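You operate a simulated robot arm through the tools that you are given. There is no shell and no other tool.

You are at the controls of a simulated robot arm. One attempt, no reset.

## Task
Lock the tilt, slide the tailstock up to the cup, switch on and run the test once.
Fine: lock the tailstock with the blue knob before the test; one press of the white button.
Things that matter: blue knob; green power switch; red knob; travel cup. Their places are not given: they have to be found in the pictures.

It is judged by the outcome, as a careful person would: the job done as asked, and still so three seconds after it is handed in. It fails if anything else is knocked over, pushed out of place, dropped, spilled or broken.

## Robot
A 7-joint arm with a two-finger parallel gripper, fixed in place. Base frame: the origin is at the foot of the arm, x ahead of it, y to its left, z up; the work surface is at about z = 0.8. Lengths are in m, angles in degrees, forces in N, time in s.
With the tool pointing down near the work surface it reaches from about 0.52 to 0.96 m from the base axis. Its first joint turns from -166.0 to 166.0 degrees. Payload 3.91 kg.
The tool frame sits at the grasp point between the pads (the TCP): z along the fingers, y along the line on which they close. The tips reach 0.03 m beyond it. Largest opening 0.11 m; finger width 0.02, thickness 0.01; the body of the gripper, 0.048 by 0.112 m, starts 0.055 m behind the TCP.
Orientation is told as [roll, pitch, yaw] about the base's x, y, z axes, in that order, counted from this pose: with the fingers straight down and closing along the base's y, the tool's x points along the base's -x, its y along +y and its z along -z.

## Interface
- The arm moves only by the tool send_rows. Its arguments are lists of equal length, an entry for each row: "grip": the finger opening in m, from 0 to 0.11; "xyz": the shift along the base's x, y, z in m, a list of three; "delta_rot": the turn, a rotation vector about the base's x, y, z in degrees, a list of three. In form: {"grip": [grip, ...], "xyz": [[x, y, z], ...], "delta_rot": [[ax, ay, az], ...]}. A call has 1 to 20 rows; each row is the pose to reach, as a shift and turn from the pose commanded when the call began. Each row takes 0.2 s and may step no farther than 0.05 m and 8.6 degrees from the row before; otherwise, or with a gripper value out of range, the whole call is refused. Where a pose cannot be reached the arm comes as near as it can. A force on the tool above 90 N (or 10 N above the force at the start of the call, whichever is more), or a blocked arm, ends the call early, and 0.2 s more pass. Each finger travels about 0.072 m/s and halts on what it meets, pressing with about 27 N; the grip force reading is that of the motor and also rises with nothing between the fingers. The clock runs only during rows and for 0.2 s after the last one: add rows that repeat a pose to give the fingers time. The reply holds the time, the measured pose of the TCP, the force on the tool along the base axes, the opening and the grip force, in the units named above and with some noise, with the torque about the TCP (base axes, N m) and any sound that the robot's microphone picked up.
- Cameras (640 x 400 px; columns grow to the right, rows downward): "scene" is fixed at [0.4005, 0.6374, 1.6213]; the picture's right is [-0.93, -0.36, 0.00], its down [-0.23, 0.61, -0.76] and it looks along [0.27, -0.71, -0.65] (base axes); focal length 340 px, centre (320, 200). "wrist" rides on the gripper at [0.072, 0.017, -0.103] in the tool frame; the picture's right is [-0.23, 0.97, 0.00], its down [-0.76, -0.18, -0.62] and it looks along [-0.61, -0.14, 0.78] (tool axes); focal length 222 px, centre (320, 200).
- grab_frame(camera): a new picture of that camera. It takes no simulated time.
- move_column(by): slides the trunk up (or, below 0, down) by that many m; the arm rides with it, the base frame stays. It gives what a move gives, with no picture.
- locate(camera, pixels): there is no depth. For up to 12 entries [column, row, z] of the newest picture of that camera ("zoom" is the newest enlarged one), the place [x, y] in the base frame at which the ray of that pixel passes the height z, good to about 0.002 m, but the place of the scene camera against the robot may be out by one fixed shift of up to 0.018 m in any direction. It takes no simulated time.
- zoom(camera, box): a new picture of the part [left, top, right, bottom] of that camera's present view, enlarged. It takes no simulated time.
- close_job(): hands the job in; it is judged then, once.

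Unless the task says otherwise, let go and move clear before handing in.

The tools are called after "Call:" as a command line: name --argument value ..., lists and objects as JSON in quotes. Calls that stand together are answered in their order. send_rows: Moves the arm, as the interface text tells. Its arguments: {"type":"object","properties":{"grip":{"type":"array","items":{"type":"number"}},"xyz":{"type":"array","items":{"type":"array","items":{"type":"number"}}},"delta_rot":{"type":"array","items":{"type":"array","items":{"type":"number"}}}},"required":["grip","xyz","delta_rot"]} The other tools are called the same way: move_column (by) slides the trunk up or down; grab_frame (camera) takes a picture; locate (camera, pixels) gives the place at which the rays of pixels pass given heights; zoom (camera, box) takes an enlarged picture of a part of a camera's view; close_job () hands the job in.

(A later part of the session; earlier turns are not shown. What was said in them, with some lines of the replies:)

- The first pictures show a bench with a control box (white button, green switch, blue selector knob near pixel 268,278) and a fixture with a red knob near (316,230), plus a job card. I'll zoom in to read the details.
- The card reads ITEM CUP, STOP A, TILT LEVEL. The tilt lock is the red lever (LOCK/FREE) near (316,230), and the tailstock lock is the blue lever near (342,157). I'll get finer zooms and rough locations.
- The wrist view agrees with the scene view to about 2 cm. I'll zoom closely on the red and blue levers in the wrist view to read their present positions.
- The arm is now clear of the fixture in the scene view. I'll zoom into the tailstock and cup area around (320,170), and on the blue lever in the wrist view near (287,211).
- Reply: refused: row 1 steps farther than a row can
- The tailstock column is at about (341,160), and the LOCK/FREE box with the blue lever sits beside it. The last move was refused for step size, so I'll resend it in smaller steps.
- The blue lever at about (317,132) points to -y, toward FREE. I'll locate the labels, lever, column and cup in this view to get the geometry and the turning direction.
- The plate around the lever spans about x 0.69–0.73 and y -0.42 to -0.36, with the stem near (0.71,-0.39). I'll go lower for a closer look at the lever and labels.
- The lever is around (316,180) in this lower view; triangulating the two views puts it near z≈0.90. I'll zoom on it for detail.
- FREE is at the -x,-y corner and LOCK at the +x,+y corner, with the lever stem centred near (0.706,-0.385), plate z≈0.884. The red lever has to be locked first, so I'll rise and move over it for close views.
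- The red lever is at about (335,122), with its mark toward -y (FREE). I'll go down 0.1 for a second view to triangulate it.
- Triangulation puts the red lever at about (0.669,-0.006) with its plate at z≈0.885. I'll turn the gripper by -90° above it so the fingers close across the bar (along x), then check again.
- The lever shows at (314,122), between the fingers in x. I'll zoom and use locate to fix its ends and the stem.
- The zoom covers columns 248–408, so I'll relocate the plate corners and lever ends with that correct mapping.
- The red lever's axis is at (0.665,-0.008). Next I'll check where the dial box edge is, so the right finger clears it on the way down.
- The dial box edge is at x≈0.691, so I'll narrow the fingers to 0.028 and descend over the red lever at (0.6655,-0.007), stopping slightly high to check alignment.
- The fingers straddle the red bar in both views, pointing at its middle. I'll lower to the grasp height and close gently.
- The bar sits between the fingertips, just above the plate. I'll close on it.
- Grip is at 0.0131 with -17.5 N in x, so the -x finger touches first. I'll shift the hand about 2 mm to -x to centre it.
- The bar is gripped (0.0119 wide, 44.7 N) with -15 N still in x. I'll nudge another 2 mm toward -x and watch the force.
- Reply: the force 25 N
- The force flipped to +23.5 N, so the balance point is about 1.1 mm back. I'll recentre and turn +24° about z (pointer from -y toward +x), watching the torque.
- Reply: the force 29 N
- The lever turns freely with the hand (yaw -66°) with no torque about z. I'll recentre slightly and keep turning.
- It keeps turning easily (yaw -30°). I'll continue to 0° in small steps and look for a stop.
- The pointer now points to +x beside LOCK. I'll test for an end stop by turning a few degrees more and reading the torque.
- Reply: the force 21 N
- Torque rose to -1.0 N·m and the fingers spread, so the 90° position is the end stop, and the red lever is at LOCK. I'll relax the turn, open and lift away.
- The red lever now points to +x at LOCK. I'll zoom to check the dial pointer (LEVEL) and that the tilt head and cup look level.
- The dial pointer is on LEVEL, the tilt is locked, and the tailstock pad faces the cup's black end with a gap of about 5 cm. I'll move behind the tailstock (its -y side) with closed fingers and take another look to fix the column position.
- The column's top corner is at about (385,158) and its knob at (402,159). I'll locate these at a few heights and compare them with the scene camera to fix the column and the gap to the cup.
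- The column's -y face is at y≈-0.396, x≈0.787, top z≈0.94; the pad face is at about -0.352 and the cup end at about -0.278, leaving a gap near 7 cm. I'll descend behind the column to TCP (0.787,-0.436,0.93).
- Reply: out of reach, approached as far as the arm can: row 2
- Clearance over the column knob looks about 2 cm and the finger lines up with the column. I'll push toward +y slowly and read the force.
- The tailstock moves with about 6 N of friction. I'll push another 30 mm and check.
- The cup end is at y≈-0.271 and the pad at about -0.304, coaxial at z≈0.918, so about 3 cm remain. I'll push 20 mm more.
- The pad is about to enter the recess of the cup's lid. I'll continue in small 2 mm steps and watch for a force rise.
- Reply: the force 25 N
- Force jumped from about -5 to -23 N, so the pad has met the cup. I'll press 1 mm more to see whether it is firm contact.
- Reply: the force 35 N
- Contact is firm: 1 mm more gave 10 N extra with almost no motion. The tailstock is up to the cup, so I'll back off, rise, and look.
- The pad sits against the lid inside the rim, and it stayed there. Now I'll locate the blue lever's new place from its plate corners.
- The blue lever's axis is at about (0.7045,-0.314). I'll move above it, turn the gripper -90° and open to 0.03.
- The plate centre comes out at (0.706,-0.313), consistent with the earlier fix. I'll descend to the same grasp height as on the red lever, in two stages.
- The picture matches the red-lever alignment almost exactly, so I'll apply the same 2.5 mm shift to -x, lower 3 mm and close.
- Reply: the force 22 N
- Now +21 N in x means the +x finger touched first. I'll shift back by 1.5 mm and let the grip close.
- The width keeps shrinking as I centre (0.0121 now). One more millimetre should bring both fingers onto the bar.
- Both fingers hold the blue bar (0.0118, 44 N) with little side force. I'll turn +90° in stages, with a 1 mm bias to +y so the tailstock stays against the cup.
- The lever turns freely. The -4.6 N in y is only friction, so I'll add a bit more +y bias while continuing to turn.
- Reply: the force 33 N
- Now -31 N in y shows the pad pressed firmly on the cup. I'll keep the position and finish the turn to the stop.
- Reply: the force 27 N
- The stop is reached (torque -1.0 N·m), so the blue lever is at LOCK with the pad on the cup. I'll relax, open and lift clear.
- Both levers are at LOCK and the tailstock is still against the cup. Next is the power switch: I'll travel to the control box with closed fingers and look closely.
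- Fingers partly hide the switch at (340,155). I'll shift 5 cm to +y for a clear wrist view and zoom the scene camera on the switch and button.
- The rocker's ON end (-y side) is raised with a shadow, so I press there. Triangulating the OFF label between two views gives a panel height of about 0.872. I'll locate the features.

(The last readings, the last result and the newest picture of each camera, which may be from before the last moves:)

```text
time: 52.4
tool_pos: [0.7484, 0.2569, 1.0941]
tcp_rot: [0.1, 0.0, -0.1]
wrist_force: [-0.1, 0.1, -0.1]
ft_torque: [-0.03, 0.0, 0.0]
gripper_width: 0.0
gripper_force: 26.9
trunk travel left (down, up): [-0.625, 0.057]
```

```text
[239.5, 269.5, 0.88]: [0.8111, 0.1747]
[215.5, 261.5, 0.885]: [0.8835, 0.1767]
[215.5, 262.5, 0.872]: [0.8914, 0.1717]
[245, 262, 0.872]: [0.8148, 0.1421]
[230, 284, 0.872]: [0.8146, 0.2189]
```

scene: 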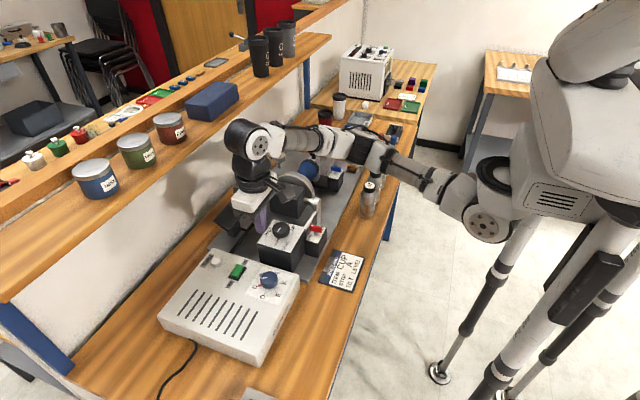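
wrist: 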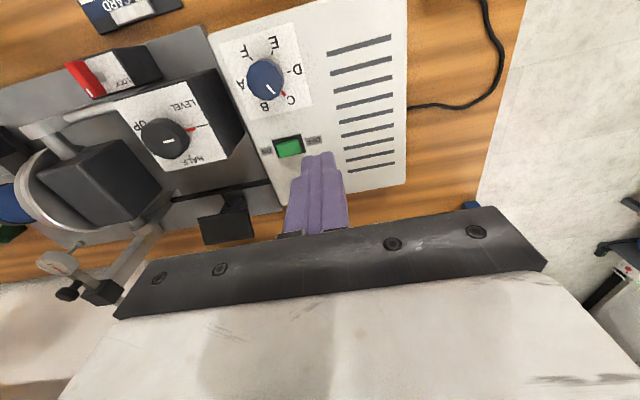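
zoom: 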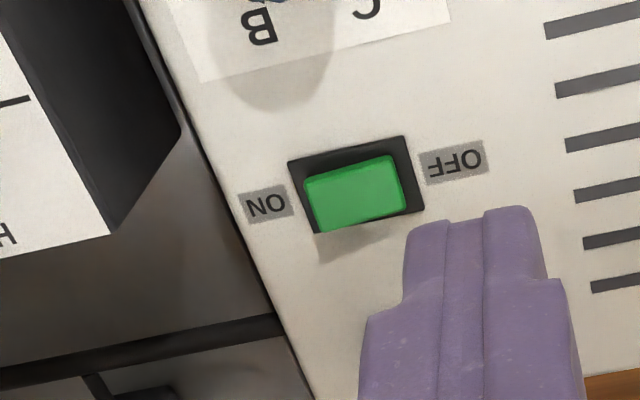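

The ON end of the rocker is at about (0.812,0.177). I'll move above it with closed fingers and come down to just above the rocker (tips at about 0.90).

Call:
send_rows --grip '[0.0, 0.0, 0.0, 0.0, 0.0, 0.0, 0.0]' --xyz '[[0.03, -0.035, 0], [0.0636, -0.07, 0], [0.0636, -0.08, -0.04], [0.0636, -0.08, -0.08], [0.0636, -0.08, -0.12], [0.0636, -0.08, -0.15], [0.0636, -0.08, -0.16]]' --delta_rot '[[0, 0, 0], [0, 0, 0], [0, 0, 0], [0, 0, 0], [0, 0, 0], [0, 0, 0], [0, 0, 0]]'

Call:
zoom --camera "scene" --box '[190, 230, 286, 290]'

Call:
grab_frame --camera "wrist"

```text
time: 54.0
tool_pos: [0.8137, 0.1808, 0.9348]
tcp_rot: [0.0, 0.1, 0.2]
wrist_force: [-0.2, -1.0, 0.2]
ft_torque: [0.02, -0.05, 0.02]
gripper_width: 0.0001
gripper_force: 26.9
trunk travel left (down, up): [-0.625, 0.057]
```

```text
6.67 times, centred on (238, 260) of scene
```

zoom: 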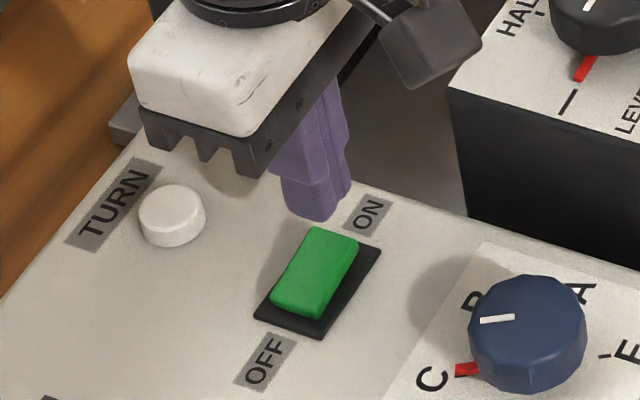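

```text
taken
```

wrist: 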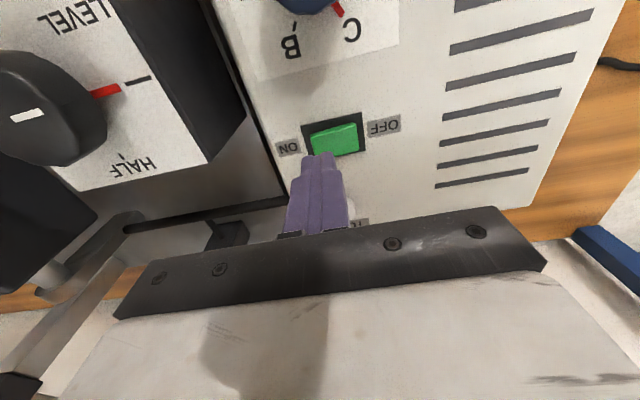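

The tip is slightly to the +x side of the rocker in both views. I'll shift -4 mm in x and -3 mm in y, then descend slowly.

Call:
send_rows --grip '[0.0, 0.0, 0.0, 0.0, 0.0]' --xyz '[[-0.004, -0.003, 0], [-0.004, -0.003, -0.006], [-0.004, -0.003, -0.01], [-0.004, -0.003, -0.013], [-0.004, -0.003, -0.016]]' --delta_rot '[[0, 0, 0], [0, 0, 0], [0, 0, 0], [0, 0, 0], [0, 0, 0]]'

Call:
zoom --camera "scene" --box '[200, 240, 280, 290]'

Call:
zoom --camera "wrist" --box '[270, 90, 410, 190]'

```text
time: 55.2
tool_pos: [0.8076, 0.1746, 0.9187]
tcp_rot: [-0.1, 0.0, 0.1]
wrist_force: [0.0, -0.6, -0.5]
ft_torque: [-0.01, 0.01, -0.02]
gripper_width: 0.0001
gripper_force: 27.3
trunk travel left (down, up): [-0.625, 0.057]
```

```text
8.00 times, centred on (240, 265) of scene
```

zoom: 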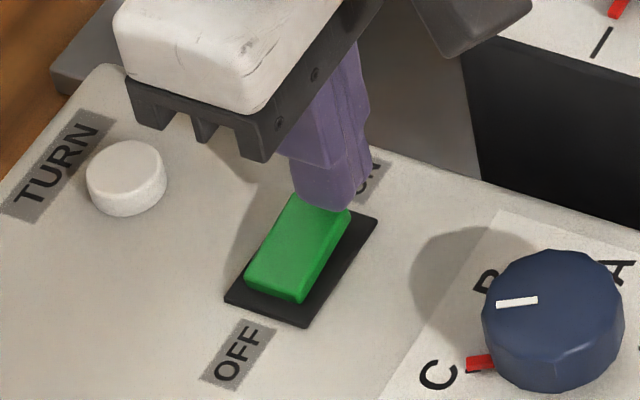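

```text
4.00 times, centred on (340, 140) of wrist
```

zoom: 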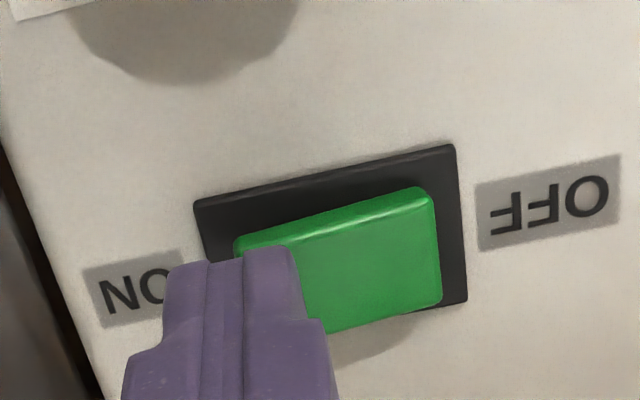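

The tip is just above the rocker's ON edge but partly beyond it. I'll shift +4 mm in y and press down in small steps, checking the force.

Call:
send_rows --grip '[0.0, 0.0, 0.0, 0.0]' --xyz '[[0.001, 0.004, 0.001], [0.001, 0.004, -0.001], [0.001, 0.004, -0.003], [0.001, 0.004, -0.005]]' --delta_rot '[[0, 0, 0], [0, 0, 0], [0, 0, 0], [0, 0, 0]]'

Call:
zoom --camera "wrist" --box '[270, 90, 410, 190]'

Call:
zoom --camera "scene" --box '[200, 240, 280, 290]'

```text
time: 56.2
tool_pos: [0.8099, 0.1777, 0.9134]
tcp_rot: [0.0, 0.1, 0.1]
wrist_force: [-0.5, 0.5, 0.2]
ft_torque: [-0.02, 0.01, -0.01]
gripper_width: 0.0001
gripper_force: 27.5
trunk travel left (down, up): [-0.625, 0.057]
```

```text
4.00 times, centred on (340, 140) of wrist
```

zoom: 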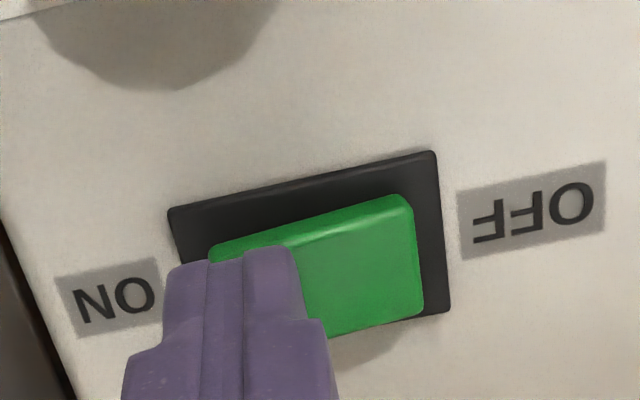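

```text
8.00 times, centred on (240, 265) of scene
```

zoom: 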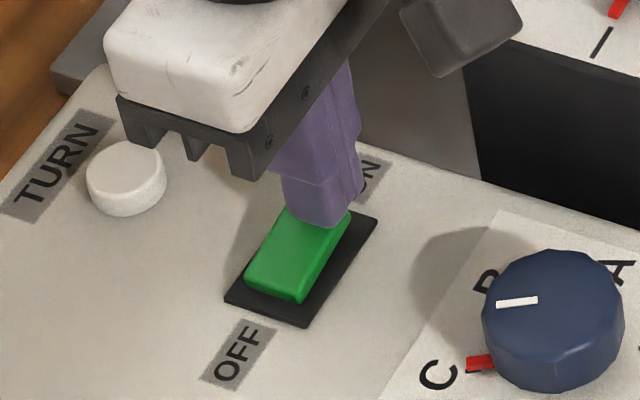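

No contact force yet with the tip at about 0.883. I'll continue down in 1.5 mm steps.

Call:
send_rows --grip '[0.0, 0.0, 0.0]' --xyz '[[0, 0, -0.0015], [0, 0, -0.003], [0, 0, -0.0045]]' --delta_rot '[[0, 0, 0], [0, 0, 0], [0, 0, 0]]'

Call:
zoom --camera "wrist" --box '[270, 90, 410, 190]'

```text
time: 57.0
tool_pos: [0.8103, 0.1769, 0.909]
tcp_rot: [-0.1, 0.0, 0.1]
wrist_force: [0.3, -0.8, -0.1]
ft_torque: [-0.02, -0.01, -0.01]
gripper_width: 0.0
gripper_force: 26.8
trunk travel left (down, up): [-0.625, 0.057]
```

```text
4.00 times, centred on (340, 140) of wrist
```

zoom: 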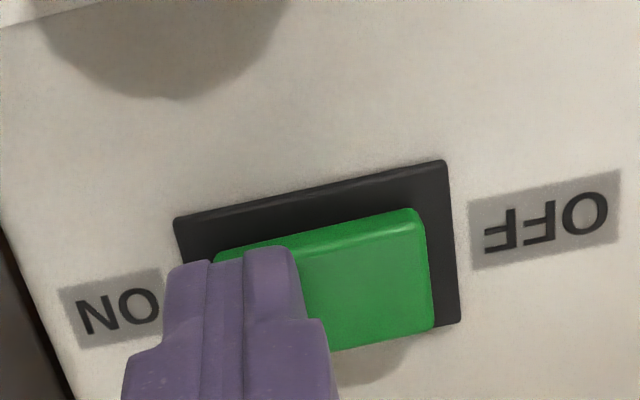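

Still no contact at tip z≈0.879. I'll continue down.

Call:
send_rows --grip '[0.0, 0.0, 0.0]' --xyz '[[0, 0, -0.0015], [0, 0, -0.003], [0, 0, -0.0045]]' --delta_rot '[[0, 0, 0], [0, 0, 0], [0, 0, 0]]'

Call:
zoom --camera "wrist" --box '[270, 90, 410, 190]'

Call:
zoom --camera "scene" --box '[200, 240, 280, 290]'

```text
time: 57.8
tool_pos: [0.8092, 0.1777, 0.9077]
tcp_rot: [0.0, -0.2, 0.0]
wrist_force: [-6.1, -4.4, 12.0]
ft_torque: [-0.05, 0.25, 0.07]
gripper_width: 0.0
gripper_force: 27.2
trunk travel left (down, up): [-0.625, 0.057]
```

```text
4.00 times, centred on (340, 140) of wrist
```

zoom: 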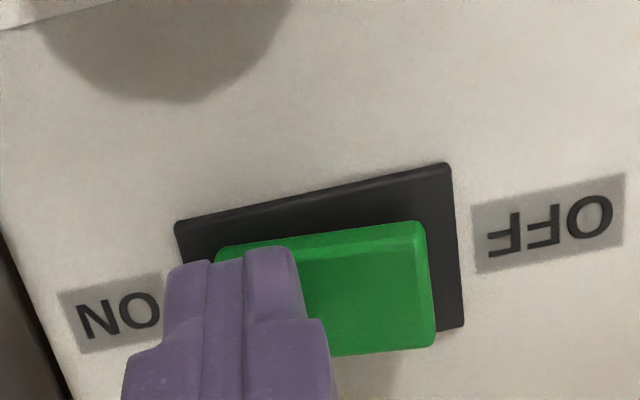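

```text
8.00 times, centred on (240, 265) of scene
```

zoom: 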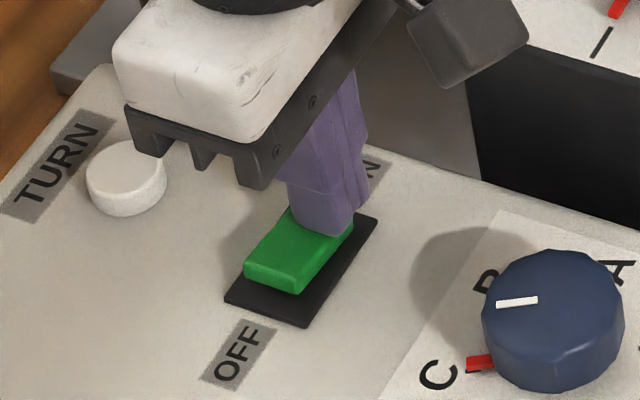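

Contact at 12 N, and the OFF end has now risen in the scene zoom, so the rocker is flipping. I'll press another 2 mm to seat it, then lift.

Call:
send_rows --grip '[0.0, 0.0, 0.0]' --xyz '[[0, 0, -0.001], [0, 0, -0.0015], [0, 0, -0.0015]]' --delta_rot '[[0, 0, 0], [0, 0, 0], [0, 0, 0]]'

Call:
send_rows --grip '[0.0, 0.0, 0.0, 0.0]' --xyz '[[0, 0, 0.005], [0, 0, 0.02], [0, 0, 0.06], [-0.02, 0.03, 0.08]]' --delta_rot '[[0, 0, 0], [0, 0, 0], [0, 0, 0], [0, 0, 0]]'

Call:
grab_frame --camera "wrist"

Call:
zoom --camera "wrist" --box '[240, 70, 400, 190]'

Call:
zoom --camera "scene" --box '[200, 240, 280, 290]'

```text
time: 58.6
tool_pos: [0.8093, 0.1786, 0.9054]
tcp_rot: [0.2, -0.4, -0.2]
wrist_force: [9.0, -5.6, 33.9]
ft_torque: [0.15, -0.09, -0.07]
gripper_width: 0.0
gripper_force: 27.5
trunk travel left (down, up): [-0.625, 0.057]
```

```text
time: 59.6
tool_pos: [0.7896, 0.2085, 0.9815]
tcp_rot: [0.0, 0.1, 0.1]
wrist_force: [0.5, 0.1, 0.0]
ft_torque: [0.03, 0.0, 0.01]
gripper_width: 0.0
gripper_force: 27.4
trunk travel left (down, up): [-0.625, 0.057]
```

```text
taken
```

wrist: 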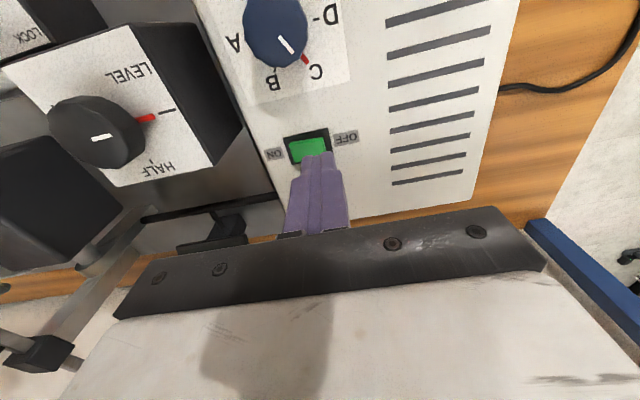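

```text
3.33 times, centred on (320, 130) of wrist
```

zoom: 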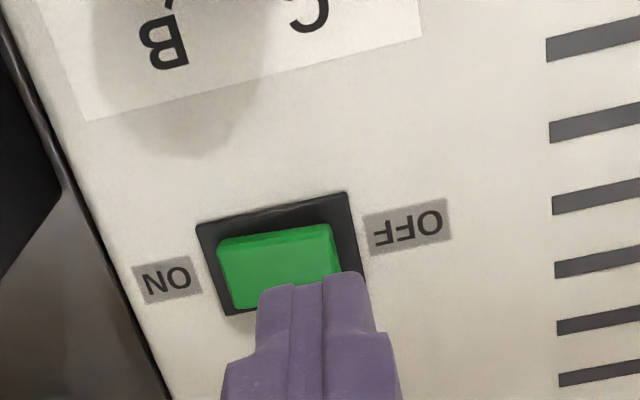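

```text
8.00 times, centred on (240, 265) of scene
```

zoom: 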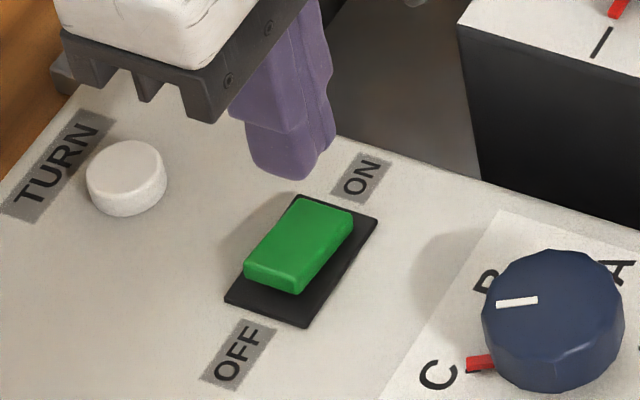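

The rocker now rests on ON (OFF end raised). Next I'll find the white TURN button, moving to a spot where the wrist camera sees it clear of the fingers.

Call:
send_rows --grip '[0.0, 0.0, 0.0]' --xyz '[[0.015, 0.02, 0.035], [0.035, 0.045, 0.06], [0.045, 0.065, 0.08]]' --delta_rot '[[0, 0, 0], [0, 0, 0], [0, 0, 0]]'

Call:
grab_frame --camera "wrist"

Call:
zoom --camera "wrist" --box '[200, 90, 340, 190]'

```text
time: 60.4
tool_pos: [0.8342, 0.2742, 1.0628]
tcp_rot: [0.0, 0.0, 0.0]
wrist_force: [0.2, -0.3, 0.3]
ft_torque: [-0.02, -0.01, 0.03]
gripper_width: 0.0
gripper_force: 27.1
trunk travel left (down, up): [-0.625, 0.057]
```

```text
taken
```

wrist: 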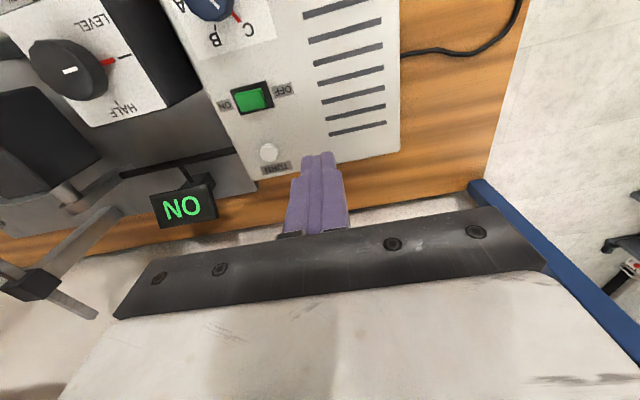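

```text
4.00 times, centred on (270, 140) of wrist
```

zoom: 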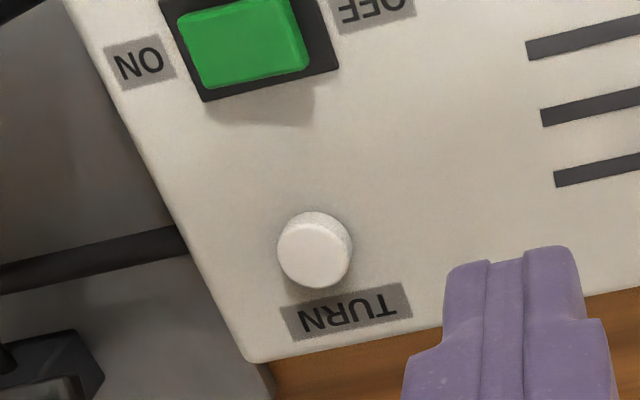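

The display at (183,207) shows ON (seen upside down), so the power is on. I'll locate the TURN button.

Call:
locate --camera "wrist" --pixels '[[268.75, 154, 0.865], [268.75, 154, 0.875], [268.75, 154, 0.885], [253, 98, 0.87]]'

Call:
zoom --camera "scene" --box '[200, 190, 280, 240]'

```text
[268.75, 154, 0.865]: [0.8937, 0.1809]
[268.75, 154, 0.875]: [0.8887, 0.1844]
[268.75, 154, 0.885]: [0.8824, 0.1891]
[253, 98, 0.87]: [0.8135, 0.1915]
```

```text
8.00 times, centred on (240, 215) of scene
```

zoom: 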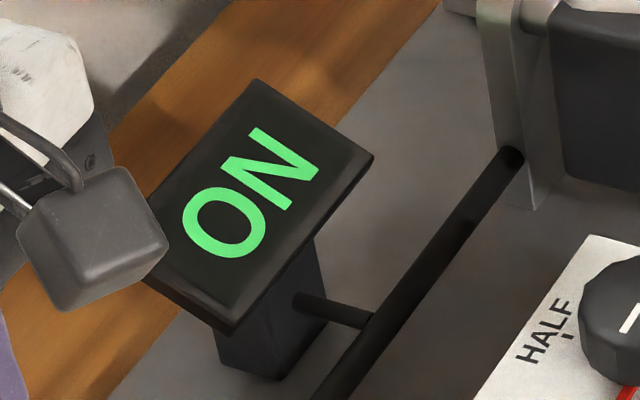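

The display reads ON clearly. The button top is near (0.888,0.185) at z≈0.876. I'll move above it and come down to just over it, then check alignment before the single press.

Call:
send_rows --grip '[0.0, 0.0, 0.0, 0.0, 0.0, 0.0]' --xyz '[[0.018, -0.03, 0.0], [0.036, -0.06, 0.0], [0.054, -0.0895, -0.02], [0.054, -0.0895, -0.06], [0.054, -0.0895, -0.1], [0.054, -0.0895, -0.13]]' --delta_rot '[[0, 0, 0], [0, 0, 0], [0, 0, 0], [0, 0, 0], [0, 0, 0], [0, 0, 0]]'

Call:
grab_frame --camera "scene"

Call:
zoom --camera "scene" --box '[180, 225, 260, 275]'

Call:
zoom --camera "wrist" --box '[250, 90, 390, 190]'

```text
time: 61.8
tool_pos: [0.8884, 0.1858, 0.9325]
tcp_rot: [0.0, 0.0, 0.1]
wrist_force: [0.4, -0.8, -0.5]
ft_torque: [0.0, 0.05, 0.0]
gripper_width: 0.0003
gripper_force: 26.7
trunk travel left (down, up): [-0.625, 0.057]
```

```text
taken
```

scene: 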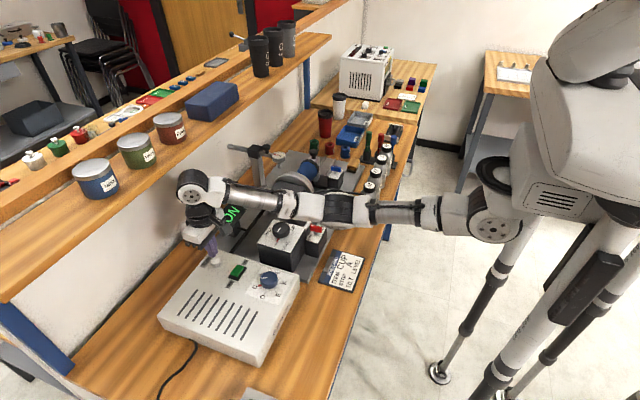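

```text
8.00 times, centred on (220, 250) of scene
```

zoom: 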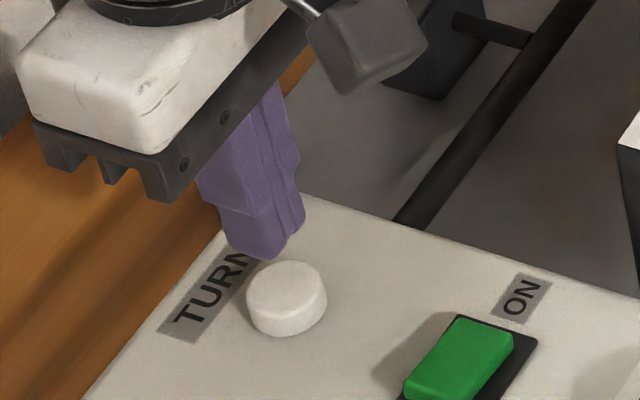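

```text
4.00 times, centred on (320, 140) of wrist
```

zoom: 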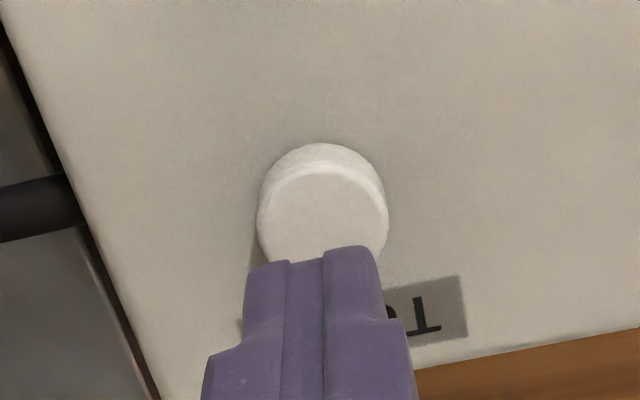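

The tip is close above the button. I'll check the button centre from this nearer view before pressing.

Call:
locate --camera "wrist" --pixels '[[320.5, 143.5, 0.87], [320.5, 143.5, 0.876], [320.5, 143.5, 0.88]]'

```text
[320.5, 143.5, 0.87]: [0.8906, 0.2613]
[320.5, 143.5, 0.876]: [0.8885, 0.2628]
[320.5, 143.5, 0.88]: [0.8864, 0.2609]
```

That used the older full frame, so I'll redo it on the newest zoom.

Call:
locate --camera "zoom" --pixels '[[322, 215, 0.87], [322, 215, 0.876], [322, 215, 0.88]]'

```text
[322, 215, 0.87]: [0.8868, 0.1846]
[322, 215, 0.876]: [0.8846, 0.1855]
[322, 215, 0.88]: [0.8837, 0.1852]
```

The button centre is (0.885,0.185). I'll shift 3 mm to -x and descend to just about the button top.

Call:
send_rows --grip '[0.0, 0.0, 0.0, 0.0]' --xyz '[[-0.003, -0.0005, 0], [-0.003, -0.0005, -0.01], [-0.003, -0.0005, -0.017], [-0.003, -0.0005, -0.022]]' --delta_rot '[[0, 0, 0], [0, 0, 0], [0, 0, 0], [0, 0, 0]]'

Call:
zoom --camera "scene" --box '[180, 225, 260, 275]'

Call:
zoom --camera "wrist" --box '[250, 90, 390, 190]'

```text
time: 62.8
tool_pos: [0.8853, 0.1841, 0.9123]
tcp_rot: [0.0, 0.1, 0.0]
wrist_force: [0.0, 0.1, -0.2]
ft_torque: [-0.04, -0.04, -0.02]
gripper_width: 0.0
gripper_force: 27.4
trunk travel left (down, up): [-0.625, 0.057]
```

```text
8.00 times, centred on (220, 250) of scene
```

zoom: 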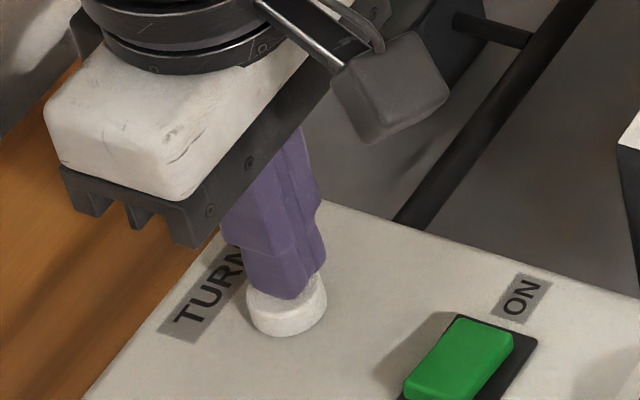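

```text
4.00 times, centred on (320, 140) of wrist
```

zoom: 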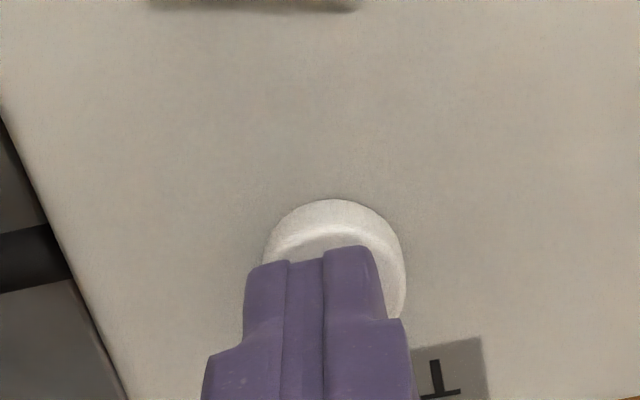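

The tip is centred over the button within a few mm, with no contact yet. I'll press down steadily, with the motion only downward until it clicks.

Call:
send_rows --grip '[0.0, 0.0, 0.0, 0.0]' --xyz '[[0, 0.002, 0], [0, 0.002, -0.002], [0, 0.002, -0.004], [0, 0.002, -0.006]]' --delta_rot '[[0, 0, 0], [0, 0, 0], [0, 0, 0], [0, 0, 0]]'

```text
time: 63.8
tool_pos: [0.8857, 0.1845, 0.9045]
tcp_rot: [0.0, 0.0, 0.1]
wrist_force: [-0.5, -0.2, 1.0]
ft_torque: [0.03, -0.01, 0.01]
gripper_width: 0.0001
gripper_force: 27.2
trunk travel left (down, up): [-0.625, 0.057]
```

Call:
send_rows --grip '[0.0, 0.0, 0.0]' --xyz '[[0, 0, -0.0015], [0, 0, -0.003], [0, 0, -0.0045]]' --delta_rot '[[0, 0, 0], [0, 0, 0], [0, 0, 0]]'

Call:
zoom --camera "scene" --box '[180, 195, 260, 275]'

```text
time: 64.6
tool_pos: [0.8868, 0.1862, 0.9015]
tcp_rot: [0.0, -0.2, 0.0]
wrist_force: [0.9, -0.8, 3.9]
ft_torque: [-0.08, -0.03, 0.0]
gripper_width: 0.0002
gripper_force: 26.4
trunk travel left (down, up): [-0.625, 0.057]
heard: click
```

```text
5.00 times, centred on (220, 235) of scene
```

zoom: 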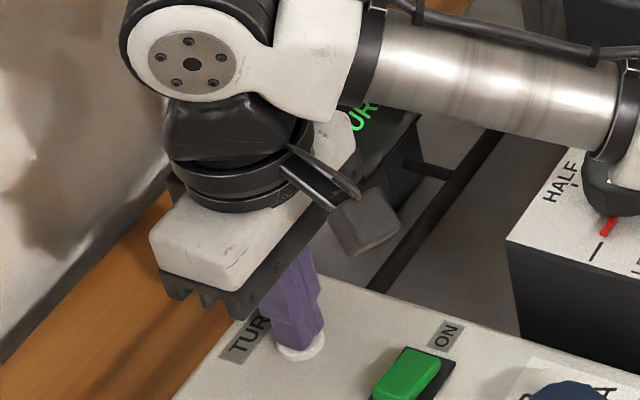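

A click was heard and the display changed (it now starts "…UR"), so the press registered. I'll lift straight up and away.

Call:
send_rows --grip '[0.0, 0.0, 0.0, 0.0, 0.0, 0.0, 0.0]' --xyz '[[0, 0, 0.01], [0, 0, 0.04], [0, 0, 0.08], [-0.03, 0.02, 0.11], [-0.06, 0.04, 0.14], [-0.09, 0.06, 0.16], [-0.12, 0.08, 0.17]]' --delta_rot '[[0, 0, 0], [0, 0, 0], [0, 0, 0], [0, 0, 0], [0, 0, 0], [0, 0, 0], [0, 0, 0]]'

Call:
grab_frame --camera "scene"

Call:
zoom --camera "scene" --box '[200, 190, 280, 240]'

Call:
zoom --camera "scene" --box '[256, 140, 352, 200]'

```text
time: 66.2
tool_pos: [0.7652, 0.266, 1.072]
tcp_rot: [0.0, 0.1, 0.0]
wrist_force: [0.3, 0.4, 0.5]
ft_torque: [0.0, 0.0, 0.0]
gripper_width: 0.0
gripper_force: 26.5
trunk travel left (down, up): [-0.625, 0.057]
```

```text
taken
```

scene: 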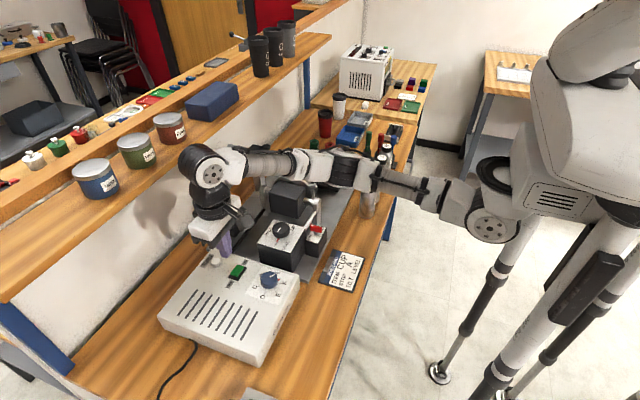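

```text
8.00 times, centred on (240, 215) of scene
```

zoom: 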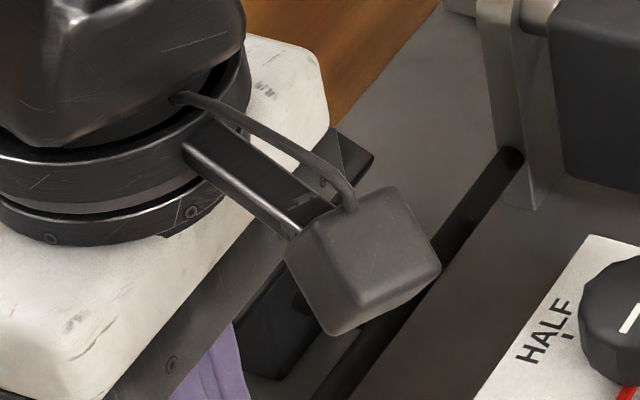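

```text
6.67 times, centred on (304, 170) of scene
```

zoom: 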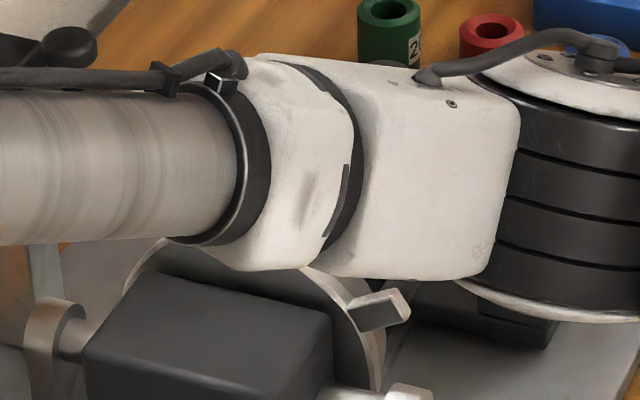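

The chuck seems to have turned, but the arm hides the display and the cup. I'll move clear toward the robot side to check the result.

Call:
send_rows --grip '[0.0, 0.0, 0.0, 0.0, 0.0, 0.0, 0.0, 0.0]' --xyz '[[-0.03, 0.0, 0.03], [-0.07, 0.0, 0.05], [-0.11, 0.0, 0.06], [-0.15, 0.0, 0.06], [-0.19, 0.0, 0.06], [-0.22, 0.02, 0.06], [-0.24, 0.05, 0.06], [-0.25, 0.08, 0.06]]' --delta_rot '[[0, 0, 0], [0, 0, 0], [0, 0, 0], [0, 0, 0], [0, 0, 0], [0, 0, 0], [0, 0, 0], [0, 0, 0]]'

Call:
grab_frame --camera "scene"

Call:
zoom --camera "scene" --box '[200, 190, 280, 240]'

Call:
zoom --camera "scene" --box '[256, 140, 352, 200]'

Call:
zoom --camera "scene" --box '[180, 210, 340, 310]'

```text
time: 68.0
tool_pos: [0.515, 0.3441, 1.133]
tcp_rot: [0.0, 0.0, 0.0]
wrist_force: [-0.3, -0.3, 0.1]
ft_torque: [0.0, 0.0, -0.03]
gripper_width: 0.0001
gripper_force: 27.0
trunk travel left (down, up): [-0.625, 0.057]
```

```text
taken
```

scene: 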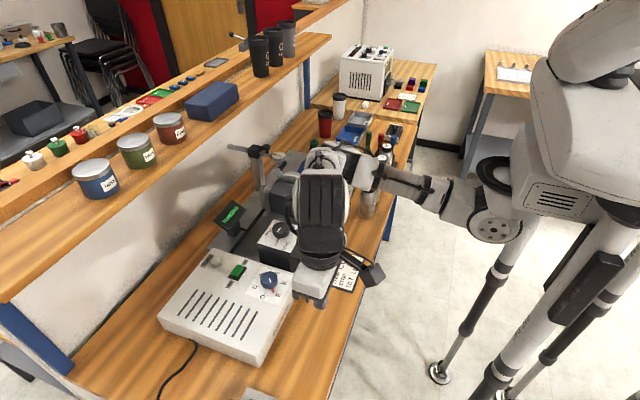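

```text
8.00 times, centred on (240, 215) of scene
```

zoom: 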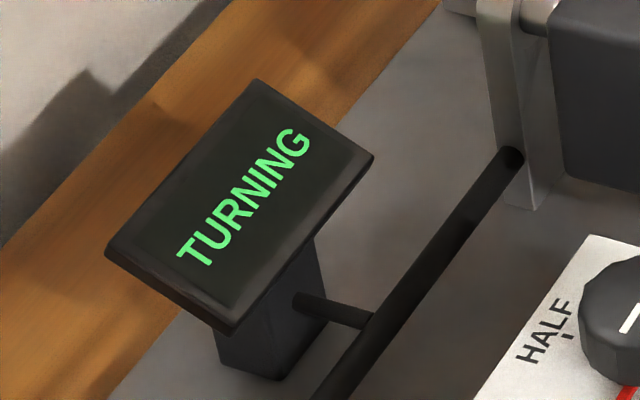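

```text
6.67 times, centred on (304, 170) of scene
```

zoom: 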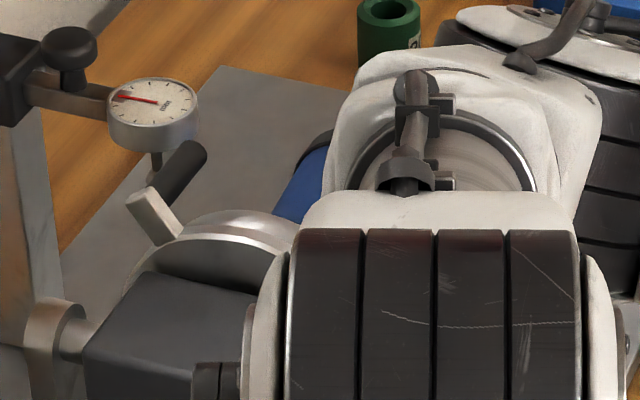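

```text
4.00 times, centred on (260, 260) of scene
```

zoom: 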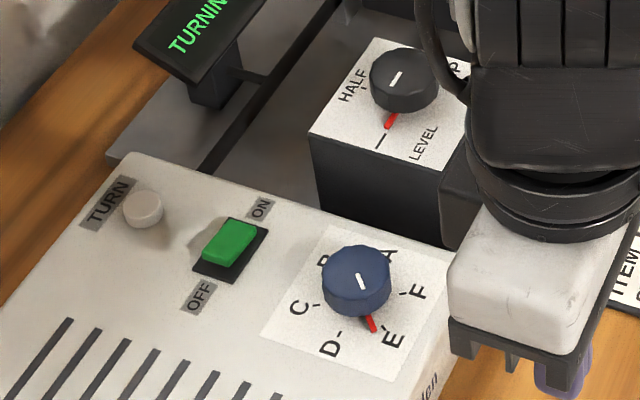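

The display says TURNING and the dial pointer is moving by itself (now between D and E), so the test is running. I'll stay still and move only slightly out of view, letting time pass until it finishes.

Call:
send_rows --grip '[0.0, 0.0, 0.0, 0.0, 0.0, 0.0, 0.0, 0.0, 0.0, 0.0]' --xyz '[[0, 0.04, 0.0], [0, 0.08, 0.0], [0, 0.12, 0.0], [-0.02, 0.15, 0.0], [-0.04, 0.18, 0.0], [-0.04, 0.18, 0.0], [-0.04, 0.18, 0.0], [-0.04, 0.18, 0.0], [-0.04, 0.18, 0.0], [-0.04, 0.18, 0.0]]' --delta_rot '[[0, 0, 0], [0, 0, 0], [0, 0, 0], [0, 0, 0], [0, 0, 0], [0, 0, 0], [0, 0, 0], [0, 0, 0], [0, 0, 0], [0, 0, 0]]'

Call:
grab_frame --camera "scene"

Call:
zoom --camera "scene" --box '[180, 190, 340, 310]'

Call:
zoom --camera "scene" --box '[256, 140, 352, 200]'

```text
time: 70.2
tool_pos: [0.4757, 0.5232, 1.1336]
tcp_rot: [0.0, 0.1, 0.1]
wrist_force: [0.3, 0.5, -0.4]
ft_torque: [-0.03, 0.03, 0.0]
gripper_width: 0.0003
gripper_force: 27.1
trunk travel left (down, up): [-0.625, 0.057]
```

```text
taken
```

scene: 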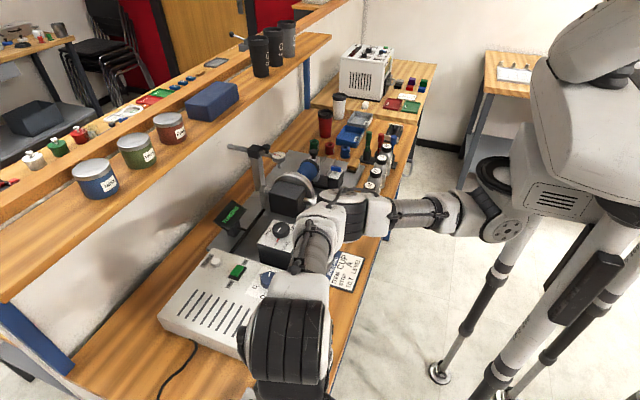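

```text
3.33 times, centred on (260, 250) of scene
```

zoom: 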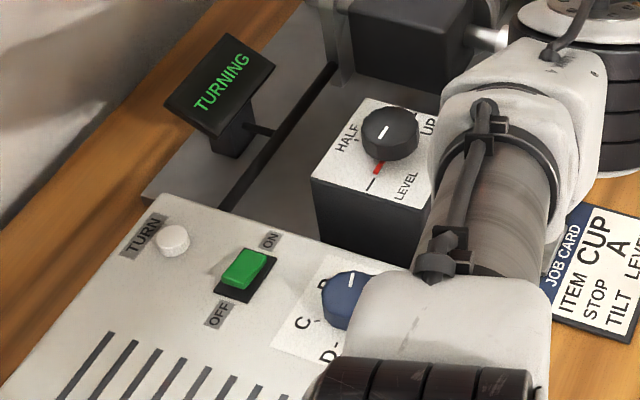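

```text
6.67 times, centred on (304, 170) of scene
```

zoom: 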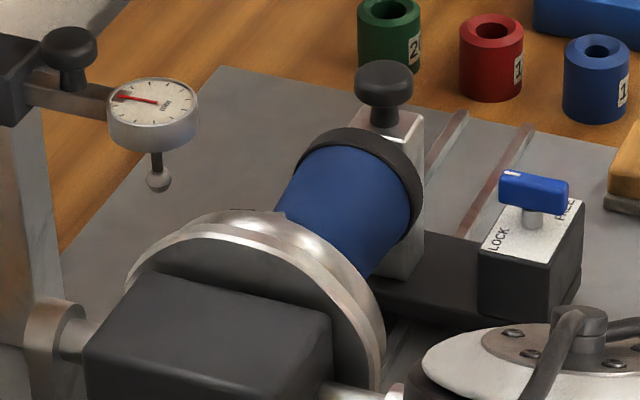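

It is still TURNING, and the cup, tailstock and lever look fine. I'll wait 4 s more.

Call:
send_rows --grip '[0.0, 0.0, 0.0, 0.0, 0.0, 0.0, 0.0, 0.0, 0.0, 0.0, 0.0, 0.0, 0.0, 0.0, 0.0, 0.0, 0.0, 0.0, 0.0, 0.0]' --xyz '[[0, 0, 0], [0, 0, 0], [0, 0, 0], [0, 0, 0], [0, 0, 0], [0, 0, 0], [0, 0, 0], [0, 0, 0], [0, 0, 0], [0, 0, 0], [0, 0, 0], [0, 0, 0], [0, 0, 0], [0, 0, 0], [0, 0, 0], [0, 0, 0], [0, 0, 0], [0, 0, 0], [0, 0, 0], [0, 0, 0]]' --delta_rot '[[0, 0, 0], [0, 0, 0], [0, 0, 0], [0, 0, 0], [0, 0, 0], [0, 0, 0], [0, 0, 0], [0, 0, 0], [0, 0, 0], [0, 0, 0], [0, 0, 0], [0, 0, 0], [0, 0, 0], [0, 0, 0], [0, 0, 0], [0, 0, 0], [0, 0, 0], [0, 0, 0], [0, 0, 0], [0, 0, 0]]'

Call:
zoom --camera "scene" --box '[180, 190, 340, 310]'

Call:
zoom --camera "scene" --box '[256, 140, 352, 200]'

Call:
grab_frame --camera "wrist"

```text
time: 74.4
tool_pos: [0.4743, 0.5232, 1.1324]
tcp_rot: [0.1, -0.1, 0.0]
wrist_force: [-0.4, 0.1, 0.4]
ft_torque: [0.01, 0.01, 0.0]
gripper_width: 0.0
gripper_force: 27.4
trunk travel left (down, up): [-0.625, 0.057]
```

```text
3.33 times, centred on (260, 250) of scene
```

zoom: 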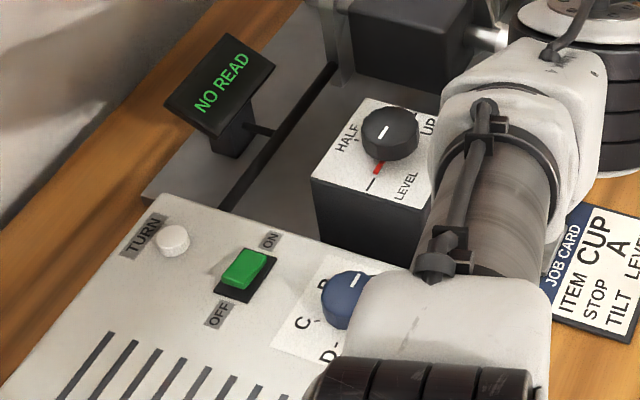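

```text
6.67 times, centred on (304, 170) of scene
```

zoom: 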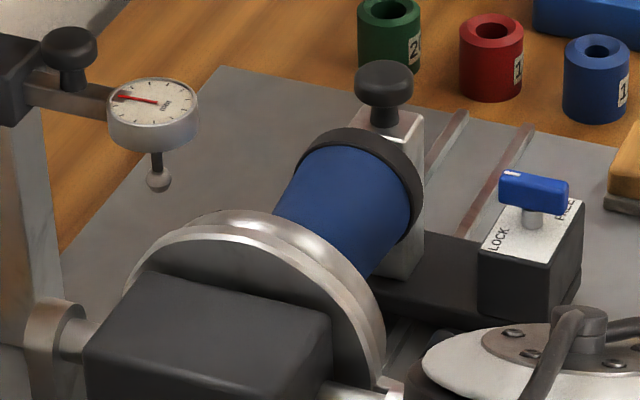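

```text
taken
```

wrist: 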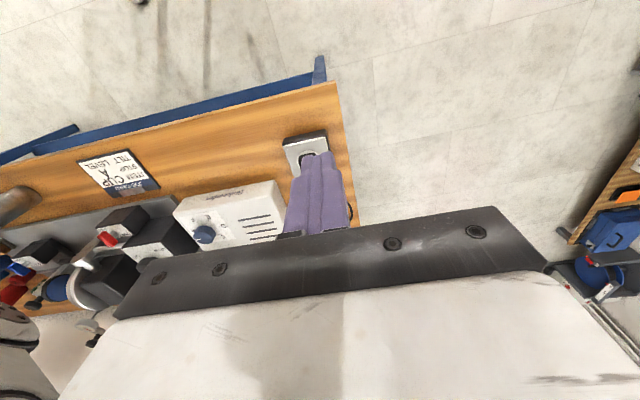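

The turn has finished and the display reads NO READ. I'll look at where the dial stopped and check the rest of the setup.

Call:
zoom --camera "wrist" --box '[150, 170, 310, 260]'

Call:
zoom --camera "wrist" --box '[0, 180, 160, 320]'

Call:
zoom --camera "scene" --box '[220, 130, 380, 230]'

```text
4.00 times, centred on (230, 215) of wrist
```

zoom: 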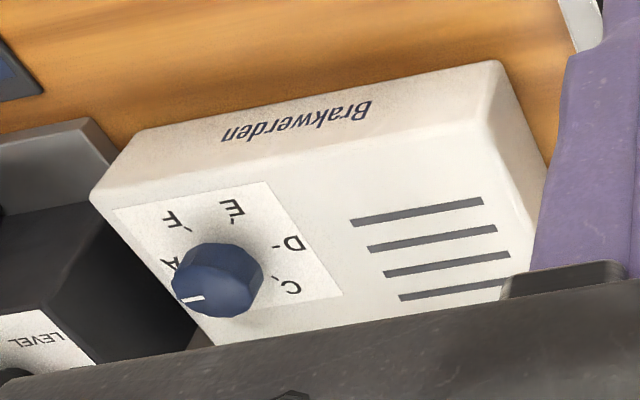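

```text
2.86 times, centred on (80, 250) of wrist
```

zoom: 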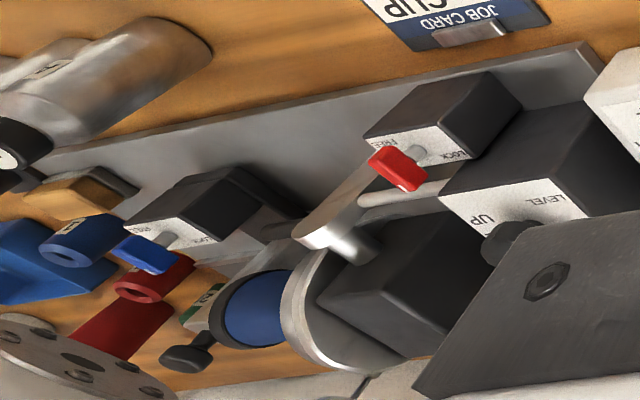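

```text
4.00 times, centred on (300, 180) of scene
```

zoom: 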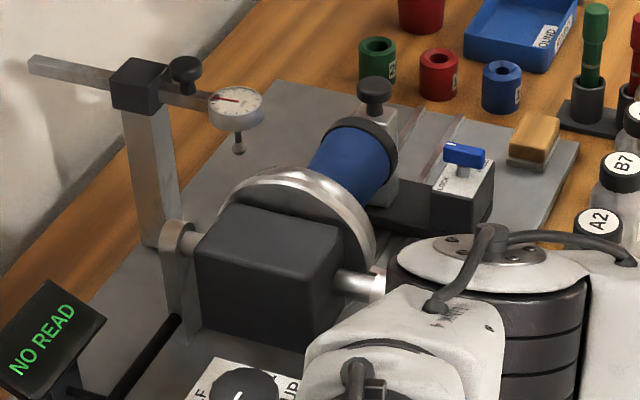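

The test has run: the dial stopped at A, as on the card, and the display reads NO READ. The dial gauge was never in contact with the cup, and I wasn't asked to set it. Tilt and tailstock levers are at LOCK, the pad is on the cup, power is on, the button was pressed once, and the arm is clear, so I'm handing in.

Call:
close_job

```text
The job is handed in.
```

I did all the steps you asked for, but the test ended with the display showing **NO READ**. The dial gauge wasn't touching the cup, which is probably why. Setting the gauge wasn't part of the job and you asked for a single press, so I didn't adjust it or run the test again.

- **Tilt:** it was already at LEVEL, and I turned the red knob to LOCK, up to its stop.
- **Tailstock:** I slid it along until its pad pressed firmly on the end of the cup. I then turned the blue knob to LOCK before the test.
- **Power:** the green switch is on, and the display showed ON.
- **Test:** I pressed the white button once and heard a click. The display showed TURNING, and the dial moved by itself from C to A, which matches the job card.

From what I could see, nothing else on the bench was moved. I backed the arm clear before handing in.
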